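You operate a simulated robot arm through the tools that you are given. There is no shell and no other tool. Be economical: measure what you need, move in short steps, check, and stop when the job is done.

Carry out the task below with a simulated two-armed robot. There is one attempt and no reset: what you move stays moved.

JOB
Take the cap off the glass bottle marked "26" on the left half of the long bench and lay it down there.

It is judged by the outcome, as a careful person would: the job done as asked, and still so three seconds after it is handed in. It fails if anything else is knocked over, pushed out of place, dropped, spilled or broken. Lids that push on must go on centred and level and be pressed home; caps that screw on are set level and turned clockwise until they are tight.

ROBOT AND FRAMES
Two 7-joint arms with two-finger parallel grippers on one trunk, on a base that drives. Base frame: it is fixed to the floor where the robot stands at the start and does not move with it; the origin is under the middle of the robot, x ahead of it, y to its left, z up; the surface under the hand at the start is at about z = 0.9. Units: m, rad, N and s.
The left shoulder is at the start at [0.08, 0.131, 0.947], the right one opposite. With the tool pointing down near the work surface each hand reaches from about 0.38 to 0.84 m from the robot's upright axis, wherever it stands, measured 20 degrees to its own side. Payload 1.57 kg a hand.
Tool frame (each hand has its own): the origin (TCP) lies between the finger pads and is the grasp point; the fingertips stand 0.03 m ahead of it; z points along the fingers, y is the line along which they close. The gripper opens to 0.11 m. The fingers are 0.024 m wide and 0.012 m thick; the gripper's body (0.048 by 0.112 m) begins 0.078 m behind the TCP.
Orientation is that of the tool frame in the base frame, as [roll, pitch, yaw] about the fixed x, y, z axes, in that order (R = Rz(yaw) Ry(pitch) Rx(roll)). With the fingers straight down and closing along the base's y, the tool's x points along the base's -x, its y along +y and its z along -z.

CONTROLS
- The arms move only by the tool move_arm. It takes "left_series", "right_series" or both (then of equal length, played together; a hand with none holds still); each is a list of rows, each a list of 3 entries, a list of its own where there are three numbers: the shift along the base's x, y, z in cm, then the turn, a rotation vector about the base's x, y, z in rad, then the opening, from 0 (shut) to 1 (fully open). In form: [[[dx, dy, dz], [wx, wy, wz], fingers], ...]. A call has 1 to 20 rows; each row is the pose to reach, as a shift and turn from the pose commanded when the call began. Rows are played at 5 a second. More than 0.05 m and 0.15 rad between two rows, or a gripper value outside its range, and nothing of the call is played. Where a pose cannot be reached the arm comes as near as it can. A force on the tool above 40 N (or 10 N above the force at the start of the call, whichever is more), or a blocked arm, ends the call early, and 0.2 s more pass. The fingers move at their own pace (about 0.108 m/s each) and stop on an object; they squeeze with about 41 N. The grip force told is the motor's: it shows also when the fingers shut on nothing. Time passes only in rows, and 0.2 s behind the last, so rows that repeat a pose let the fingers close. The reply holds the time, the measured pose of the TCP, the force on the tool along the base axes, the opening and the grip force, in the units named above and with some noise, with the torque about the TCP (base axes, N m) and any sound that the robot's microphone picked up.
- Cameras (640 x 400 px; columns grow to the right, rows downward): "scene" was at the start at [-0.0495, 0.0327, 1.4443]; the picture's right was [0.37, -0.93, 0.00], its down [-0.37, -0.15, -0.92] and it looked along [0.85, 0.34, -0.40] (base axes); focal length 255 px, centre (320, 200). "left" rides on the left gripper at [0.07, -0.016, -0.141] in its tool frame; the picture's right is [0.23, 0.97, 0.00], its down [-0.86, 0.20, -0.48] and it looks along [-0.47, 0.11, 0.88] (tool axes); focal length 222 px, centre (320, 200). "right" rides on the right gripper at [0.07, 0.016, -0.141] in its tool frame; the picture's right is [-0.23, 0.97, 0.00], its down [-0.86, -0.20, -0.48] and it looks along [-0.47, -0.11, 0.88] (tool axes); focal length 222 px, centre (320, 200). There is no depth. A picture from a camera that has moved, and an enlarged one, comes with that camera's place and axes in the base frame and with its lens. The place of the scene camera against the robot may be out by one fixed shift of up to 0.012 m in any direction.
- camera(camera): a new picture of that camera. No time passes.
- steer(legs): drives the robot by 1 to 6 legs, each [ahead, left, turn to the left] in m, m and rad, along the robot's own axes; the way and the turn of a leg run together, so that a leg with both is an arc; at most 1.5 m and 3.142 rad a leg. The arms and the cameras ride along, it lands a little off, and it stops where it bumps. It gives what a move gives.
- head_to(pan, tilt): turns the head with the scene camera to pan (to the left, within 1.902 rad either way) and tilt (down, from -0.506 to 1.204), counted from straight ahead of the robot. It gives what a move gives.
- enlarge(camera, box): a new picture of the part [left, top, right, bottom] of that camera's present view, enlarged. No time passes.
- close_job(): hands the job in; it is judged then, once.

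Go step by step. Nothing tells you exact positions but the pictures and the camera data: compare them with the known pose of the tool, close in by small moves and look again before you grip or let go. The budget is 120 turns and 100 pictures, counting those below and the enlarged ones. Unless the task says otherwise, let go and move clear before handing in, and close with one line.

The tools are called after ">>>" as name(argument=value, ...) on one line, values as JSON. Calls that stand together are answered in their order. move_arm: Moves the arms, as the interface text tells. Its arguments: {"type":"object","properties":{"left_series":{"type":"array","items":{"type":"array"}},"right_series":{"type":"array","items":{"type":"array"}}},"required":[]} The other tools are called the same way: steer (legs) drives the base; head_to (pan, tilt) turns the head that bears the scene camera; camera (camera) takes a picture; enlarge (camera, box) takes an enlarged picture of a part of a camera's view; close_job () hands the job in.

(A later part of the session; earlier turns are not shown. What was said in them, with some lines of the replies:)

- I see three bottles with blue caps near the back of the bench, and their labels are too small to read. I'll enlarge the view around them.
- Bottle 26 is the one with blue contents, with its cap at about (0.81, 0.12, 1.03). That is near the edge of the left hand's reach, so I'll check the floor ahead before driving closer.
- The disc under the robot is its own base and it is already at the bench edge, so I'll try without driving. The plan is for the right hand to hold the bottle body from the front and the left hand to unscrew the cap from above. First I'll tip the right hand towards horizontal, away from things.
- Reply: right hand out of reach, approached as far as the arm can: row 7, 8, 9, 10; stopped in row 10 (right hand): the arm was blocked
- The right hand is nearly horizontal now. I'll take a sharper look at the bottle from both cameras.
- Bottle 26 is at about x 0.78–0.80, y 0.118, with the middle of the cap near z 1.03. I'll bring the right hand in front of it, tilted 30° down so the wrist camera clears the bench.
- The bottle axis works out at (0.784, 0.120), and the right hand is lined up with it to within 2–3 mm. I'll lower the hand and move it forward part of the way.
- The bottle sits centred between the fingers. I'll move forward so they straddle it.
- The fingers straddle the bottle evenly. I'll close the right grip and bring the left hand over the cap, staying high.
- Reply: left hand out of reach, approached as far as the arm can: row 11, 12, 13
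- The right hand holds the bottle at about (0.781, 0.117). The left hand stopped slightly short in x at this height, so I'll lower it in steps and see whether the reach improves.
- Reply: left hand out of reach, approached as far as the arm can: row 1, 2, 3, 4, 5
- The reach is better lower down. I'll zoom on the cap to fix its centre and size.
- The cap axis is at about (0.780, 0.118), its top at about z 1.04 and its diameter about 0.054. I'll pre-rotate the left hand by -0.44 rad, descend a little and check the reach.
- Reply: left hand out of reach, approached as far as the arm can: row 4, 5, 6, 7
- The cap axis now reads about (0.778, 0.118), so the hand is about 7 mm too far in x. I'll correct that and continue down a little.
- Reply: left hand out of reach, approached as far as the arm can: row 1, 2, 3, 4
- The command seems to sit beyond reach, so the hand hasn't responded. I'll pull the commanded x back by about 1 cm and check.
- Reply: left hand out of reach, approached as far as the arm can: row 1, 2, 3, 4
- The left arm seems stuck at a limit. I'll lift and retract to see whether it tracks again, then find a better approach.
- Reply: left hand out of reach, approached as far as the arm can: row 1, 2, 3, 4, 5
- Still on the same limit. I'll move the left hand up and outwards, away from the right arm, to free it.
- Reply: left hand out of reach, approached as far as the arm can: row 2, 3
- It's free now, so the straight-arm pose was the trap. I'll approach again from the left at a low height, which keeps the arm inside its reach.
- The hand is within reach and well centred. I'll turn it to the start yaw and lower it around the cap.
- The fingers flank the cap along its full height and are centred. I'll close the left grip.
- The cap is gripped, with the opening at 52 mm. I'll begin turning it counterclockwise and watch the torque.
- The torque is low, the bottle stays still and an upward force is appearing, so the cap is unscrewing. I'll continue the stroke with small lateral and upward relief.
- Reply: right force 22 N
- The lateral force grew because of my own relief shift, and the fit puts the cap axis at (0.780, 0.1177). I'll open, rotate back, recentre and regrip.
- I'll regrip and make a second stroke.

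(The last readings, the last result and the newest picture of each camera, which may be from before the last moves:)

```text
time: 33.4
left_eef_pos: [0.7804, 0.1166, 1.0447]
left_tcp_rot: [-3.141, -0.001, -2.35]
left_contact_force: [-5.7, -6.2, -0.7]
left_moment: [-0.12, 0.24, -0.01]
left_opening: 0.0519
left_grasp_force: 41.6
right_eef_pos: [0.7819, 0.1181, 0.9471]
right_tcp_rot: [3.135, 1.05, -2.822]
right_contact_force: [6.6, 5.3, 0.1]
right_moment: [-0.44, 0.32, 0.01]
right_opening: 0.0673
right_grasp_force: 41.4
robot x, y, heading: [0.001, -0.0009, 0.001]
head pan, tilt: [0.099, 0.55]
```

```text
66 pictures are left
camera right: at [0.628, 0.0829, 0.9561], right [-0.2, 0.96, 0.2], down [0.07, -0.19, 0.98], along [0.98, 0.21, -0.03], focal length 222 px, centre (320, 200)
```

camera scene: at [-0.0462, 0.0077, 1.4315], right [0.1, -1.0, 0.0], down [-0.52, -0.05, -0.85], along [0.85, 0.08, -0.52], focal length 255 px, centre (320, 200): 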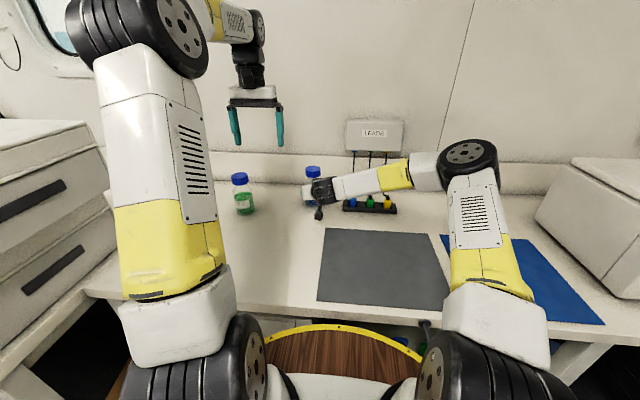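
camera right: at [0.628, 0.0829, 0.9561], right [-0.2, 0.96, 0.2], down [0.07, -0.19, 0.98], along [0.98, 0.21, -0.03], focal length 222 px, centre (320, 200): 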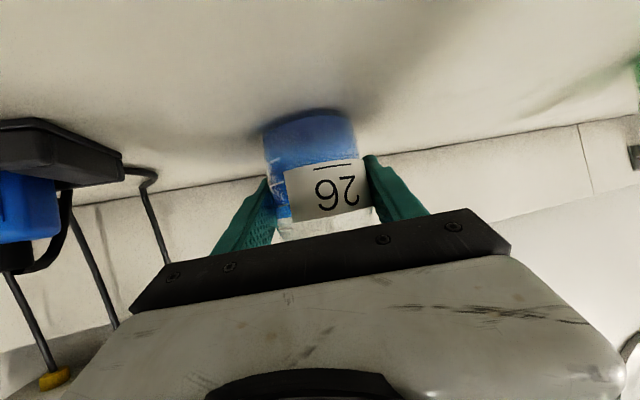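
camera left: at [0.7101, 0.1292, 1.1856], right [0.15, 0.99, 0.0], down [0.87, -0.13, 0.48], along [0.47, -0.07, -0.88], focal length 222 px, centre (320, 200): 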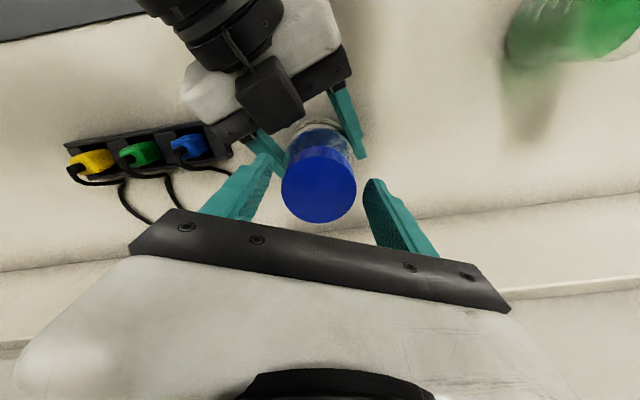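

The bottle stays put and forces are small. I'll rotate back and make a third stroke.

>>> move_arm(left_series=[[[0, 0, 0], [0, 0, 0], 0.7], [[-0.04, -0.04, 0], [0, 0, 0], 0.7], [[-0.04, -0.04, 0], [0, 0, -0.15], 0.7], [[-0.04, -0.04, 0], [0, 0, -0.3], 0.7], [[-0.04, -0.04, 0], [0, 0, -0.45], 0.7], [[-0.04, -0.04, 0], [0, 0, -0.6], 0.7], [[-0.04, -0.04, 0], [0, 0, -0.75], 0.7], [[-0.04, -0.04, 0], [0, 0, -0.9], 0.7], [[-0.04, -0.04, 0], [0, 0, -1.05], 0.7], [[-0.04, -0.04, 0], [0, 0, -1.17], 0.7], [[-0.04, -0.04, 0], [0, 0, -1.17], 0.4], [[-0.04, -0.04, 0], [0, 0, -1.17], 0], [[-0.04, -0.04, 0], [0, 0, -1.17], 0]])

>>> move_arm(left_series=[[[0, 0, 0.01], [0, 0, 0.14], 0], [[0, 0, 0.02], [0, 0, 0.28], 0], [[0, 0, 0.03], [0, 0, 0.42], 0], [[0, 0, 0.04], [0, 0, 0.56], 0], [[0, 0, 0.05], [0, 0, 0.7], 0], [[0, 0, 0.06], [0, 0, 0.84], 0], [[0, 0, 0.07], [0, 0, 0.98], 0], [[0, 0, 0.08], [0, 0, 1.1], 0], [[0, 0, 0.08], [0, 0, 1.17], 0]])

>>> camera(camera="left")

>>> enlarge(camera="scene", box=[260, 100, 400, 220])

```text
time: 36.2
left_eef_pos: [0.7793, 0.1166, 1.0448]
left_tcp_rot: [3.141, 0.0, 2.761]
left_contact_force: [0.7, 0.2, -1.0]
left_moment: [0.04, 0.03, 0.02]
left_opening: 0.0516
left_grasp_force: 41.5
right_eef_pos: [0.7831, 0.1175, 0.9456]
right_tcp_rot: [3.134, 1.051, -2.82]
right_contact_force: [-1.5, 0.7, 0.1]
right_moment: [-0.07, -0.11, 0.0]
right_opening: 0.0671
right_grasp_force: 41.0
robot x, y, heading: [0.0017, -0.0011, 0.004]
head pan, tilt: [0.099, 0.55]
```

```text
time: 38.2
left_eef_pos: [0.7798, 0.117, 1.0472]
left_tcp_rot: [3.141, 0.002, -2.351]
left_contact_force: [-4.2, -3.0, -0.2]
left_moment: [0.06, 0.22, -0.01]
left_opening: 0.0518
left_grasp_force: 41.4
right_eef_pos: [0.7811, 0.1185, 0.9458]
right_tcp_rot: [3.135, 1.051, -2.823]
right_contact_force: [5.0, 2.3, 0.3]
right_moment: [-0.39, 0.06, 0.0]
right_opening: 0.0674
right_grasp_force: 40.9
robot x, y, heading: [-0.0021, 0.0026, -0.002]
head pan, tilt: [0.099, 0.55]
```

```text
65 pictures are left
camera left: at [0.7434, 0.0564, 1.1872], right [-0.85, 0.52, 0.0], down [0.46, 0.75, 0.48], along [0.25, 0.41, -0.88], focal length 222 px, centre (320, 200)
```

left: 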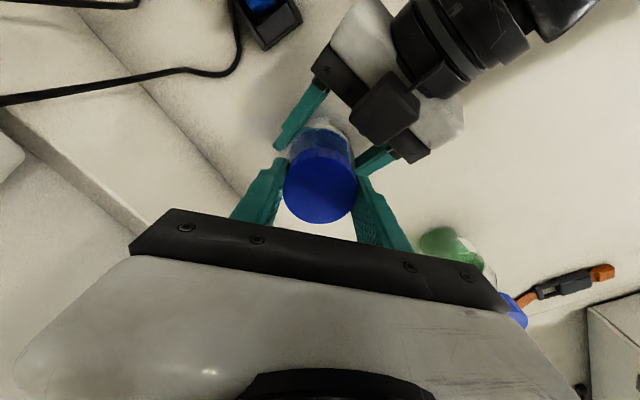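

```text
3.33 times, centred on (330, 160) of scene
camera zoom: at [-0.046, 0.0077, 1.4316], right [0.1, -1.0, 0.0], down [-0.52, -0.05, -0.85], along [0.85, 0.08, -0.52], focal length 851 px, centre (287, 333)
```

zoom: 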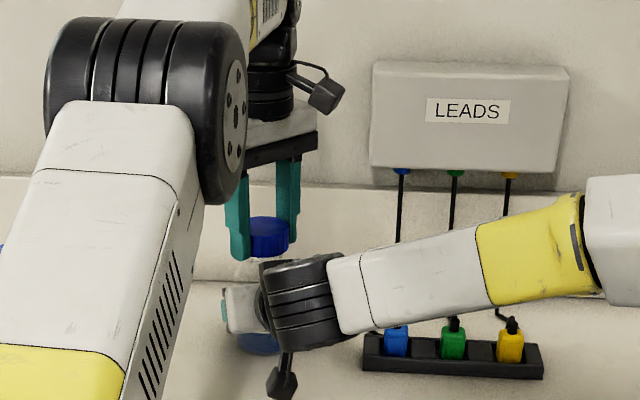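

After about 200° of turning I'll do a small lift test of 1.2 mm to see if it is still threaded.

>>> move_arm(left_series=[[[0, 0, 0.06], [0, 0, 0], 0], [[0, 0, 0.12], [0, 0, 0], 0]])

```text
time: 38.8
left_eef_pos: [0.7808, 0.1171, 1.0462]
left_tcp_rot: [3.141, 0.0, -2.35]
left_contact_force: [-2.5, -2.4, -5.6]
left_moment: [0.06, 0.08, 0.0]
left_opening: 0.052
left_grasp_force: 41.3
right_eef_pos: [0.782, 0.1174, 0.945]
right_tcp_rot: [3.134, 1.05, -2.822]
right_contact_force: [2.7, 2.6, 2.5]
right_moment: [-0.27, 0.22, -0.01]
right_opening: 0.0673
right_grasp_force: 40.6
robot x, y, heading: [0.0028, 0.0009, 0.0]
head pan, tilt: [0.099, 0.55]
```

There's a pull of 5.6 N, so it is still on the thread. I'll make another stroke.

>>> move_arm(left_series=[[[0, 0, -0.06], [0, 0, 0], 0.7], [[0, 0, -0.06], [0, 0, 0], 0.7], [[0, 0, -0.06], [0, 0, -0.15], 0.7], [[0, 0, -0.06], [0, 0, -0.3], 0.7], [[0, 0, -0.06], [0, 0, -0.45], 0.7], [[0, 0, -0.06], [0, 0, -0.6], 0.7], [[0, 0, -0.06], [0, 0, -0.75], 0.7], [[0, 0, -0.06], [0, 0, -0.9], 0.7], [[0, 0, -0.06], [0, 0, -1.05], 0.7], [[0, 0, -0.06], [0, 0, -1.17], 0.7], [[0, 0, -0.06], [0, 0, -1.17], 0.4], [[0, 0, -0.06], [0, 0, -1.17], 0], [[0, 0, -0.06], [0, 0, -1.17], 0]])

>>> move_arm(left_series=[[[0, 0, 0.01], [0, 0, 0.14], 0], [[0, 0, 0.02], [0, 0, 0.28], 0], [[0, 0, 0.03], [0, 0, 0.42], 0], [[0, 0, 0.04], [0, 0, 0.56], 0], [[0, 0, 0.05], [0, 0, 0.7], 0], [[0, 0, 0.06], [0, 0, 0.84], 0], [[0, 0, 0.07], [0, 0, 0.98], 0], [[0, 0, 0.08], [0, 0, 1.1], 0], [[0, 0, 0.08], [0, 0, 1.17], 0]])

>>> move_arm(left_series=[[[0, 0, 0.06], [0, 0, 0], 0], [[0, 0, 0.14], [0, 0, 0], 0]])

>>> camera(camera="right")

```text
time: 41.6
left_eef_pos: [0.7804, 0.1174, 1.0478]
left_tcp_rot: [-3.141, 0.0, 2.76]
left_contact_force: [1.4, 2.0, -0.1]
left_moment: [0.0, -0.07, 0.01]
left_opening: 0.0519
left_grasp_force: 41.0
right_eef_pos: [0.7813, 0.1165, 0.9465]
right_tcp_rot: [3.135, 1.05, -2.823]
right_contact_force: [-2.1, -1.2, 0.7]
right_moment: [0.17, -0.23, 0.05]
right_opening: 0.0672
right_grasp_force: 41.1
robot x, y, heading: [-0.0006, -0.0005, -0.002]
head pan, tilt: [0.099, 0.55]
```

```text
time: 43.6
left_eef_pos: [0.7787, 0.1169, 1.0475]
left_tcp_rot: [-3.14, 0.0, -2.352]
left_contact_force: [3.6, -2.0, 0.4]
left_moment: [0.13, -0.1, -0.04]
left_opening: 0.0516
left_grasp_force: 41.4
right_eef_pos: [0.7816, 0.1188, 0.9467]
right_tcp_rot: [3.134, 1.051, -2.824]
right_contact_force: [-3.6, 0.5, -0.3]
right_moment: [-0.5, -0.44, 0.01]
right_opening: 0.0672
right_grasp_force: 41.2
robot x, y, heading: [-0.0011, -0.0001, 0.003]
head pan, tilt: [0.099, 0.55]
```

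```text
time: 44.2
left_eef_pos: [0.779, 0.1162, 1.048]
left_tcp_rot: [3.139, 0.0, -2.35]
left_contact_force: [4.8, -1.6, -6.6]
left_moment: [0.1, -0.25, 0.02]
left_opening: 0.052
left_grasp_force: 41.2
right_eef_pos: [0.7808, 0.1178, 0.9463]
right_tcp_rot: [3.132, 1.051, -2.823]
right_contact_force: [-4.0, 1.2, 2.3]
right_moment: [-0.28, -0.21, -0.02]
right_opening: 0.0674
right_grasp_force: 41.4
robot x, y, heading: [-0.0005, 0.0036, -0.006]
head pan, tilt: [0.099, 0.55]
```

```text
63 pictures are left
camera right: at [0.6278, 0.0832, 0.9562], right [-0.2, 0.96, 0.2], down [0.07, -0.19, 0.98], along [0.98, 0.22, -0.03], focal length 222 px, centre (320, 200)
```

right: 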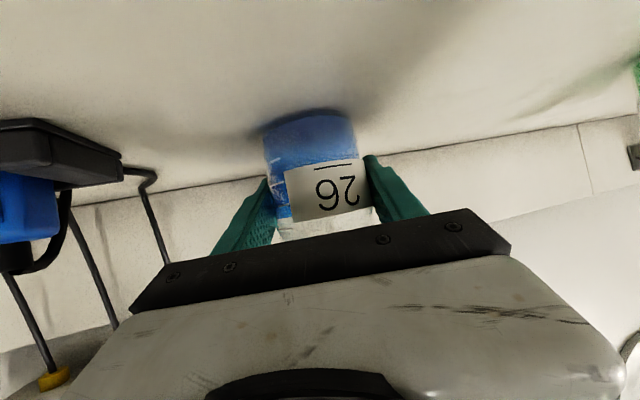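

It's still threaded at about 270°. I'll make another stroke and lift test.

>>> move_arm(left_series=[[[0, 0, -0.08], [0, 0, 0], 0.7], [[0, 0, -0.08], [0, 0, 0], 0.7], [[0.05, 0, -0.08], [0, 0, -0.15], 0.7], [[0.05, 0, -0.08], [0, 0, -0.3], 0.7], [[0.05, 0, -0.08], [0, 0, -0.45], 0.7], [[0.05, 0, -0.08], [0, 0, -0.6], 0.7], [[0.05, 0, -0.08], [0, 0, -0.75], 0.7], [[0.05, 0, -0.08], [0, 0, -0.9], 0.7], [[0.05, 0, -0.08], [0, 0, -1.05], 0.7], [[0.05, 0, -0.08], [0, 0, -1.17], 0.7], [[0.05, 0, -0.08], [0, 0, -1.17], 0.4], [[0.05, 0, -0.08], [0, 0, -1.17], 0], [[0.05, 0, -0.08], [0, 0, -1.17], 0]])

>>> move_arm(left_series=[[[0, 0, 0.01], [0, 0, 0.14], 0], [[0, 0, 0.02], [0, 0, 0.28], 0], [[0, 0, 0.03], [0, 0, 0.42], 0], [[0, 0, 0.04], [0, 0, 0.56], 0], [[0, 0, 0.05], [0, 0, 0.7], 0], [[0, 0, 0.06], [0, 0, 0.84], 0], [[0, 0, 0.07], [0, 0, 0.98], 0], [[0, 0, 0.08], [0, 0, 1.1], 0], [[0, 0, 0.08], [0, 0, 1.17], 0]])

>>> move_arm(left_series=[[[0, 0, 0.06], [0, 0, 0], 0], [[0, 0, 0.14], [0, 0, 0], 0]])

>>> enlarge(camera="scene", box=[260, 100, 400, 220])

>>> enlarge(camera="left", box=[240, 110, 400, 230])

```text
time: 47.0
left_eef_pos: [0.78, 0.1176, 1.048]
left_tcp_rot: [-3.141, 0.001, 2.763]
left_contact_force: [-2.5, -1.8, 0.3]
left_moment: [0.0, 0.06, 0.02]
left_opening: 0.0518
left_grasp_force: 40.8
right_eef_pos: [0.783, 0.1172, 0.9457]
right_tcp_rot: [3.135, 1.051, -2.823]
right_contact_force: [2.8, 0.7, -0.3]
right_moment: [-0.22, 0.03, 0.02]
right_opening: 0.0673
right_grasp_force: 41.0
robot x, y, heading: [0.0018, -0.0024, -0.0]
head pan, tilt: [0.099, 0.55]
```

```text
time: 49.0
left_eef_pos: [0.7801, 0.1172, 1.0489]
left_tcp_rot: [-3.141, 0.0, -2.35]
left_contact_force: [-0.1, -0.5, 0.1]
left_moment: [0.02, 0.02, -0.02]
left_opening: 0.0517
left_grasp_force: 41.1
right_eef_pos: [0.7808, 0.1176, 0.9463]
right_tcp_rot: [3.134, 1.051, -2.822]
right_contact_force: [1.8, -0.9, 1.2]
right_moment: [-0.1, -0.14, 0.02]
right_opening: 0.0671
right_grasp_force: 40.7
robot x, y, heading: [0.0018, -0.0008, -0.0]
head pan, tilt: [0.099, 0.55]
```

```text
time: 49.6
left_eef_pos: [0.7808, 0.1168, 1.0506]
left_tcp_rot: [-3.142, 0.002, -2.35]
left_contact_force: [-1.0, 0.4, 0.5]
left_moment: [-0.02, 0.01, 0.02]
left_opening: 0.0516
left_grasp_force: 40.8
right_eef_pos: [0.7812, 0.1176, 0.9464]
right_tcp_rot: [3.134, 1.05, -2.823]
right_contact_force: [0.7, -0.2, 1.3]
right_moment: [-0.11, -0.1, 0.04]
right_opening: 0.0675
right_grasp_force: 41.5
robot x, y, heading: [-0.0025, -0.0015, -0.005]
head pan, tilt: [0.099, 0.55]
```

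```text
3.33 times, centred on (330, 160) of scene
camera zoom: at [-0.046, 0.0077, 1.4316], right [0.1, -1.0, 0.0], down [-0.52, -0.05, -0.85], along [0.85, 0.08, -0.52], focal length 851 px, centre (287, 333)
```

zoom: 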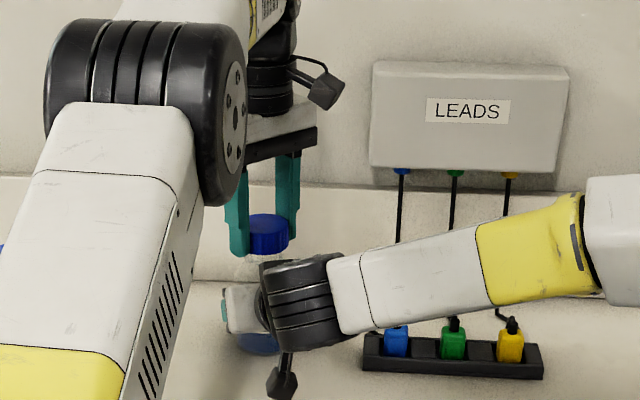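

```text
3.33 times, centred on (320, 170) of left
camera zoom: at [0.7436, 0.057, 1.1917], right [-0.85, 0.52, 0.0], down [0.46, 0.75, 0.48], along [0.25, 0.41, -0.88], focal length 740 px, centre (320, 300)
```

zoom: 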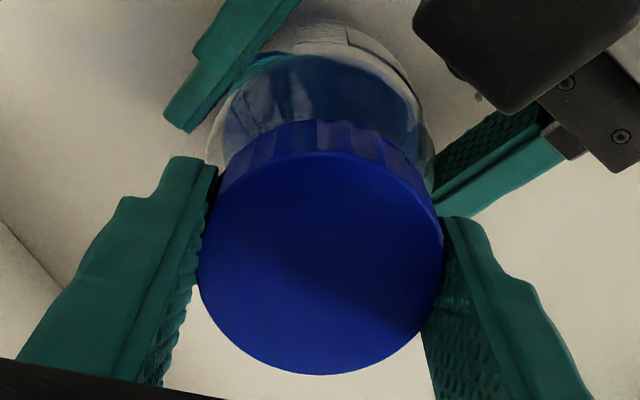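

The lift met no force, so the cap is off the thread. I'll raise it straight up clear of the neck.

>>> move_arm(left_series=[[[0, 0, 0.6], [0, 0, 0], 0], [[0, 0, 1.4], [0, 0, 0], 0], [[0, 0, 2.4], [0, 0, 0], 0], [[0, 0, 3.3], [0, 0, 0], 0], [[0, 0, 3.6], [0, 0, 0], 0]])

>>> enlarge(camera="scene", box=[260, 100, 400, 220])

>>> camera(camera="left")

```text
time: 50.8
left_eef_pos: [0.7803, 0.1161, 1.0875]
left_tcp_rot: [3.141, 0.0, -2.352]
left_contact_force: [0.4, 0.9, -0.6]
left_moment: [-0.01, 0.01, -0.01]
left_opening: 0.0516
left_grasp_force: 40.8
right_eef_pos: [0.7812, 0.1175, 0.9453]
right_tcp_rot: [3.133, 1.05, -2.823]
right_contact_force: [-0.1, 0.1, 1.0]
right_moment: [-0.13, -0.1, 0.0]
right_opening: 0.0672
right_grasp_force: 40.7
robot x, y, heading: [-0.002, 0.0027, 0.001]
head pan, tilt: [0.099, 0.55]
```

```text
3.33 times, centred on (330, 160) of scene
camera zoom: at [-0.046, 0.0077, 1.4316], right [0.1, -1.0, 0.0], down [-0.52, -0.05, -0.85], along [0.85, 0.08, -0.52], focal length 851 px, centre (287, 333)
```

zoom: 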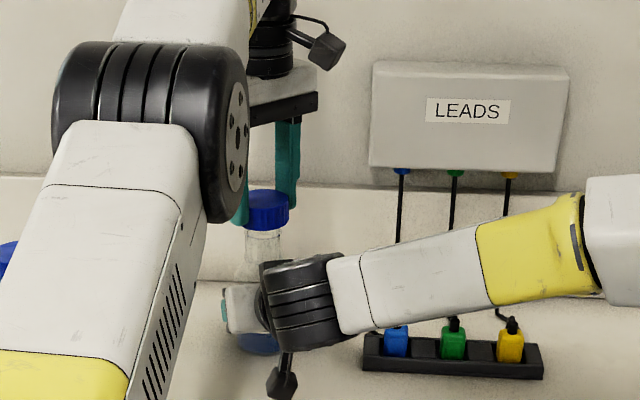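

```text
59 pictures are left
camera left: at [0.7438, 0.0572, 1.2276], right [-0.85, 0.52, 0.0], down [0.46, 0.75, 0.48], along [0.25, 0.41, -0.88], focal length 222 px, centre (320, 200)
```

left: 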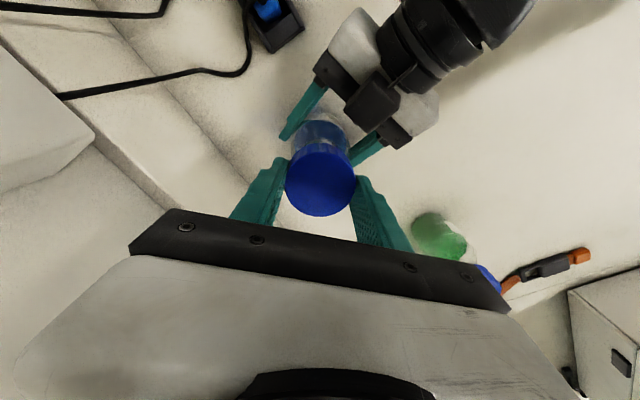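

The cap is clear of the neck. I'll carry it left away from the right hand, then back over the empty bench.

>>> move_arm(left_series=[[[-0.3, 2, 0.3], [0, 0, 0], 0], [[-0.8, 4.5, 0.5], [0, 0, 0], 0], [[-2, 7, 1], [0, 0, 0.05], 0], [[-4.5, 9, 1.5], [0, 0, -0.1], 0], [[-8, 11, 1.5], [0, 0, -0.24], 0], [[-12, 13, 1.5], [0, 0, -0.38], 0], [[-15, 14, 1.5], [0, 0, -0.52], 0], [[-18, 15, 0.5], [0, 0, -0.66], 0], [[-18, 15, -2], [0, 0, -0.79], 0], [[-18, 15, -5], [0, 0, -0.79], 0], [[-18, 15, -7], [0, 0, -0.79], 0], [[-18, 15, -7], [0, 0, -0.79], 0]])

>>> camera(camera="scene")

>>> camera(camera="left")

```text
time: 53.4
left_eef_pos: [0.5991, 0.2685, 1.0157]
left_tcp_rot: [3.142, 0.0, -3.141]
left_contact_force: [0.2, 0.1, -0.1]
left_moment: [0.0, -0.01, 0.01]
left_opening: 0.0519
left_grasp_force: 41.2
right_eef_pos: [0.7823, 0.1183, 0.9459]
right_tcp_rot: [3.134, 1.05, -2.822]
right_contact_force: [1.1, 0.9, -0.1]
right_moment: [-0.06, -0.04, 0.03]
right_opening: 0.0675
right_grasp_force: 40.5
robot x, y, heading: [0.0022, 0.0028, 0.002]
head pan, tilt: [0.099, 0.55]
```

```text
58 pictures are left
camera scene: at [-0.046, 0.0078, 1.4316], right [0.1, -1.0, 0.0], down [-0.52, -0.05, -0.85], along [0.85, 0.08, -0.52], focal length 255 px, centre (320, 200)
```

scene: 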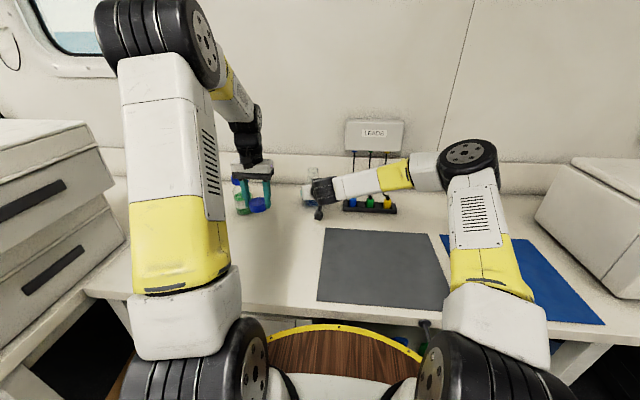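

```text
57 pictures are left
camera left: at [0.5308, 0.2524, 1.1572], right [-0.23, 0.97, 0.0], down [0.86, 0.2, 0.48], along [0.47, 0.11, -0.88], focal length 222 px, centre (320, 200)
```

left: 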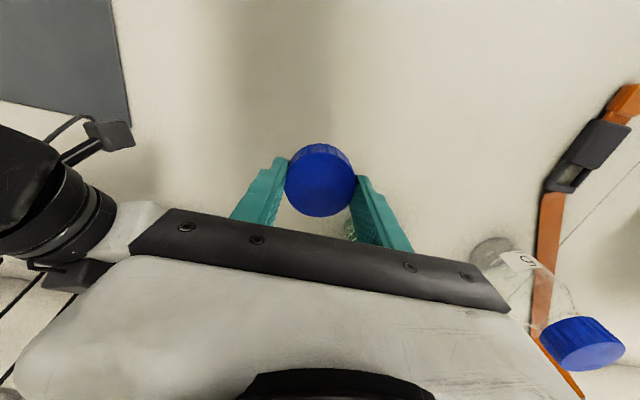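

The spot below is empty bench, and bottle 57 is about 10 cm further back. I'll shift back 2 cm for margin and lower the cap.

>>> move_arm(left_series=[[[-1, 0, -2], [0, 0, 0], 0], [[-2, 0, -4], [0, 0, 0], 0], [[-2, 0, -6], [0, 0, 0], 0], [[-2, 0, -7.4], [0, 0, 0], 0], [[-2, 0, -7.8], [0, 0, 0], 0], [[-2, 0, -7.8], [0, 0, 0], 0]])

>>> enlarge(camera="scene", box=[190, 140, 330, 240])

```text
time: 54.8
left_eef_pos: [0.5799, 0.2672, 0.9385]
left_tcp_rot: [3.14, 0.001, 3.141]
left_contact_force: [-0.5, -0.1, 0.6]
left_moment: [0.0, 0.02, -0.01]
left_opening: 0.0519
left_grasp_force: 40.7
right_eef_pos: [0.7814, 0.1184, 0.9462]
right_tcp_rot: [3.134, 1.05, -2.822]
right_contact_force: [-0.4, -0.2, 0.5]
right_moment: [-0.1, -0.01, 0.0]
right_opening: 0.0674
right_grasp_force: 41.0
robot x, y, heading: [-0.0016, -0.0038, 0.003]
head pan, tilt: [0.099, 0.55]
```

```text
4.00 times, centred on (260, 190) of scene
camera zoom: at [-0.0461, 0.0078, 1.4316], right [0.1, -1.0, 0.0], down [-0.52, -0.05, -0.85], along [0.85, 0.08, -0.52], focal length 1021 px, centre (560, 240)
```

zoom: 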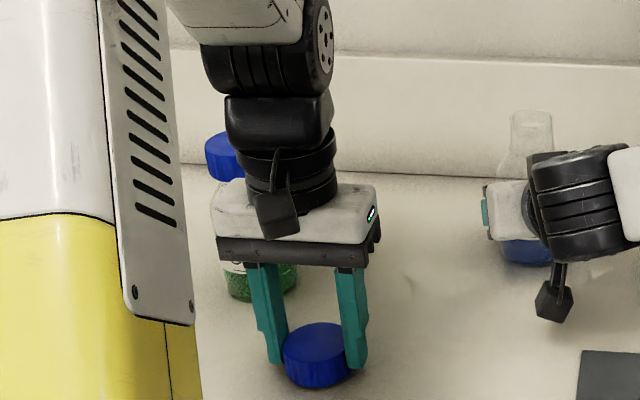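

The open bottle neck is visible and the cap is just above the bench. I'll lower in small steps until it touches.

>>> move_arm(left_series=[[[0, 0, -0.2], [0, 0, 0], 0], [[0, 0, -0.4], [0, 0, 0], 0], [[0, 0, -0.5], [0, 0, 0], 0], [[0, 0, -0.6], [0, 0, 0], 0]])

```text
time: 55.8
left_eef_pos: [0.5797, 0.2672, 0.9346]
left_tcp_rot: [-3.141, 0.003, 3.139]
left_contact_force: [-5.0, -1.4, 23.9]
left_moment: [0.49, 0.25, 0.12]
left_opening: 0.0518
left_grasp_force: 40.9
right_eef_pos: [0.7815, 0.1176, 0.9459]
right_tcp_rot: [3.133, 1.051, -2.823]
right_contact_force: [-0.5, 0.0, 0.3]
right_moment: [0.02, -0.01, 0.07]
right_opening: 0.0671
right_grasp_force: 40.9
robot x, y, heading: [0.0018, -0.0021, -0.003]
head pan, tilt: [0.099, 0.55]
```

The cap is on the bench. I'll relieve the pressure, open slowly and rise.

>>> move_arm(left_series=[[[0, 0, 0.12], [0, 0, 0], 0], [[0, 0, 0.15], [0, 0, 0], 0.52], [[0, 0, 0.15], [0, 0, 0], 0.65], [[0, 0, 0.15], [0, 0, 0], 0.75], [[0, 0, 0.15], [0, 0, 0], 0.75], [[0, 0, 2], [0, 0, 0], 0.75], [[0, 0, 5], [0, 0, 0], 0.75], [[0, 0, 9], [0, 0, 0], 0.75], [[-1, 2, 13], [0, 0, 0], 0.75], [[-3, 5, 17], [0, 0, 0], 0.75], [[-5, 8, 21], [0, 0, 0], 0.75]])

>>> camera(camera="scene")

>>> enlarge(camera="scene", box=[190, 140, 330, 240])

```text
refused: row 10 steps farther than a row can; nothing moved
```

```text
55 pictures are left
camera scene: at [-0.0469, 0.0074, 1.4315], right [0.1, -1.0, 0.0], down [-0.52, -0.05, -0.85], along [0.85, 0.08, -0.52], focal length 255 px, centre (320, 200)
```

scene: 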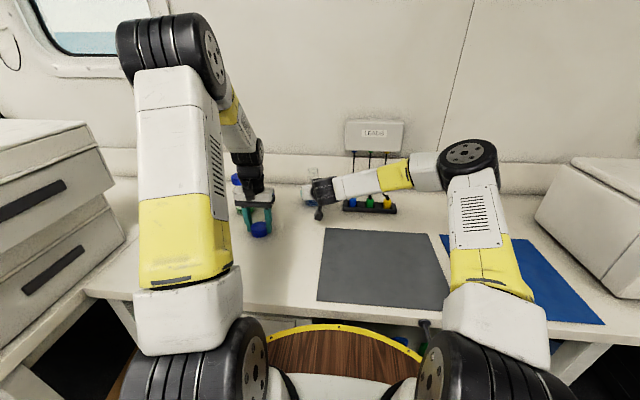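

```text
4.00 times, centred on (260, 190) of scene
camera zoom: at [-0.0469, 0.0074, 1.4315], right [0.1, -1.0, 0.0], down [-0.52, -0.05, -0.85], along [0.85, 0.08, -0.52], focal length 1021 px, centre (560, 240)
```

zoom: 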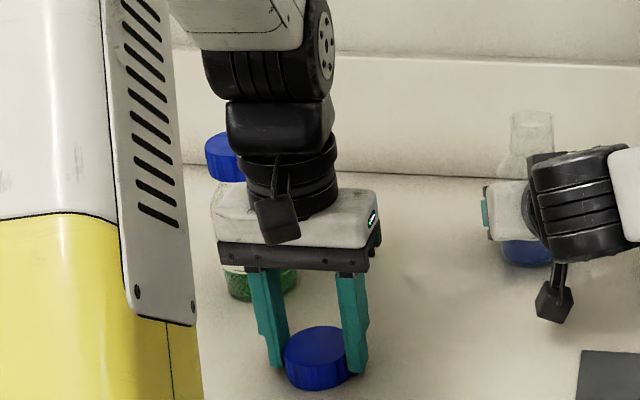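

That call was refused because one row's step was too big, so I'll resend it with smaller rows. The cap rests on the bench.

>>> move_arm(left_series=[[[0, 0, 0.12], [0, 0, 0], 0], [[0, 0, 0.15], [0, 0, 0], 0.52], [[0, 0, 0.15], [0, 0, 0], 0.65], [[0, 0, 0.15], [0, 0, 0], 0.75], [[0, 0, 0.15], [0, 0, 0], 0.75], [[0, 0, 2], [0, 0, 0], 0.75], [[0, 0, 5], [0, 0, 0], 0.75], [[0, 0, 9], [0, 0, 0], 0.75], [[0, 0, 13], [0, 0, 0], 0.75], [[-2, 2, 16], [0, 0, 0], 0.75], [[-4, 4, 19], [0, 0, 0], 0.75]])

>>> enlarge(camera="scene", box=[190, 140, 330, 240])

```text
time: 58.2
left_eef_pos: [0.5417, 0.3068, 1.1223]
left_tcp_rot: [3.141, 0.0, 3.141]
left_contact_force: [0.5, -0.3, 0.8]
left_moment: [0.0, 0.03, 0.0]
left_opening: 0.0826
left_grasp_force: 0.1
right_eef_pos: [0.7824, 0.1166, 0.9458]
right_tcp_rot: [3.135, 1.052, -2.824]
right_contact_force: [-0.6, 0.4, 0.9]
right_moment: [-0.06, 0.01, 0.0]
right_opening: 0.0673
right_grasp_force: 40.7
robot x, y, heading: [-0.0003, -0.0015, 0.0]
head pan, tilt: [0.099, 0.55]
```

```text
4.00 times, centred on (260, 190) of scene
camera zoom: at [-0.0459, 0.0077, 1.4316], right [0.1, -1.0, 0.0], down [-0.52, -0.05, -0.85], along [0.85, 0.08, -0.52], focal length 1021 px, centre (560, 240)
```

zoom: 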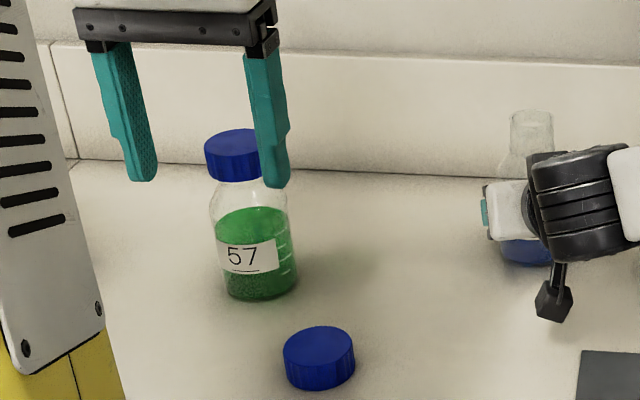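

The cap lies flat on the bench. Now I'll release bottle 26 and back the right hand straight out.

>>> move_arm(right_series=[[[0, 0, 0], [0, 0, 0], 0.7], [[0, 0, 0], [0, 0, 0], 1], [[0, 0, 0], [0, 0, 0], 1], [[-1, -0.34, 0], [0, 0, 0], 1], [[-3, -1.0, 0], [0, 0, 0], 1], [[-5.5, -1.85, 0], [0, 0, 0], 1], [[-8, -2.7, 0], [0, 0, 0], 1], [[-11, -3.7, 0], [0, 0, 0], 1], [[-13, -4.4, 1], [0, 0, 0], 1], [[-13, -5, 4], [0, 0, 0], 1], [[-13, -6, 8], [0, 0, 0], 1], [[-13, -9, 10], [0, 0, 0], 1], [[-13, -9, 10], [0, 0, 0], 1]])

>>> camera(camera="scene")

>>> enlarge(camera="scene", box=[190, 140, 350, 250])

```text
time: 61.0
left_eef_pos: [0.539, 0.3075, 1.1223]
left_tcp_rot: [3.141, 0.001, 3.14]
left_contact_force: [-0.7, -0.1, 0.6]
left_moment: [-0.02, 0.01, 0.03]
left_opening: 0.0827
left_grasp_force: 0.0
right_eef_pos: [0.6511, 0.0278, 1.0468]
right_tcp_rot: [3.135, 1.051, -2.823]
right_contact_force: [0.0, 0.1, -0.3]
right_moment: [0.02, 0.01, 0.0]
right_opening: 0.11
right_grasp_force: 0.1
robot x, y, heading: [-0.0031, -0.0002, -0.0]
head pan, tilt: [0.099, 0.55]
```

```text
52 pictures are left
camera scene: at [-0.0461, 0.0078, 1.4315], right [0.1, -1.0, 0.0], down [-0.52, -0.05, -0.85], along [0.85, 0.08, -0.52], focal length 255 px, centre (320, 200)
```

scene: 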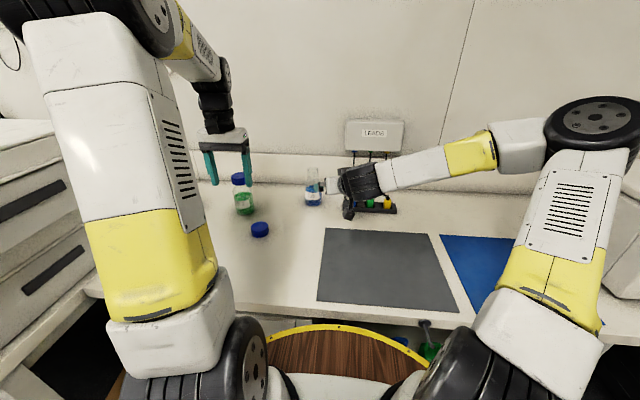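

```text
3.64 times, centred on (270, 195) of scene
camera zoom: at [-0.0461, 0.0078, 1.4315], right [0.1, -1.0, 0.0], down [-0.52, -0.05, -0.85], along [0.85, 0.08, -0.52], focal length 928 px, centre (502, 218)
```

zoom: 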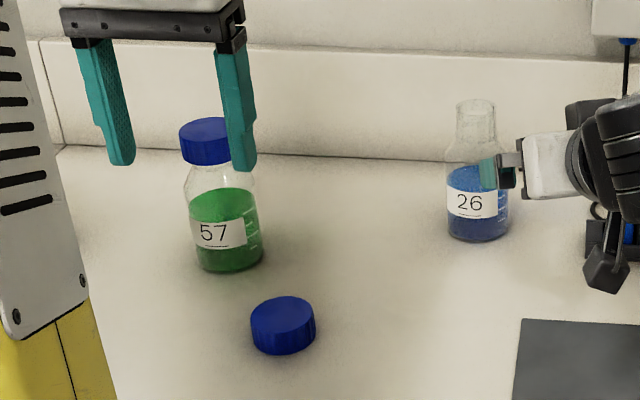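

Bottle 26 stands open and upright in its place with nothing spilled. Its cap lies flat on the bench, and both hands are clear, so I'm handing in.

>>> close_job()

```text
The job is handed in.
```

The cap is off bottle "26" and lies flat on the left half of the bench; the bottle stands open and upright where it was, and I saw nothing else moved or spilled.
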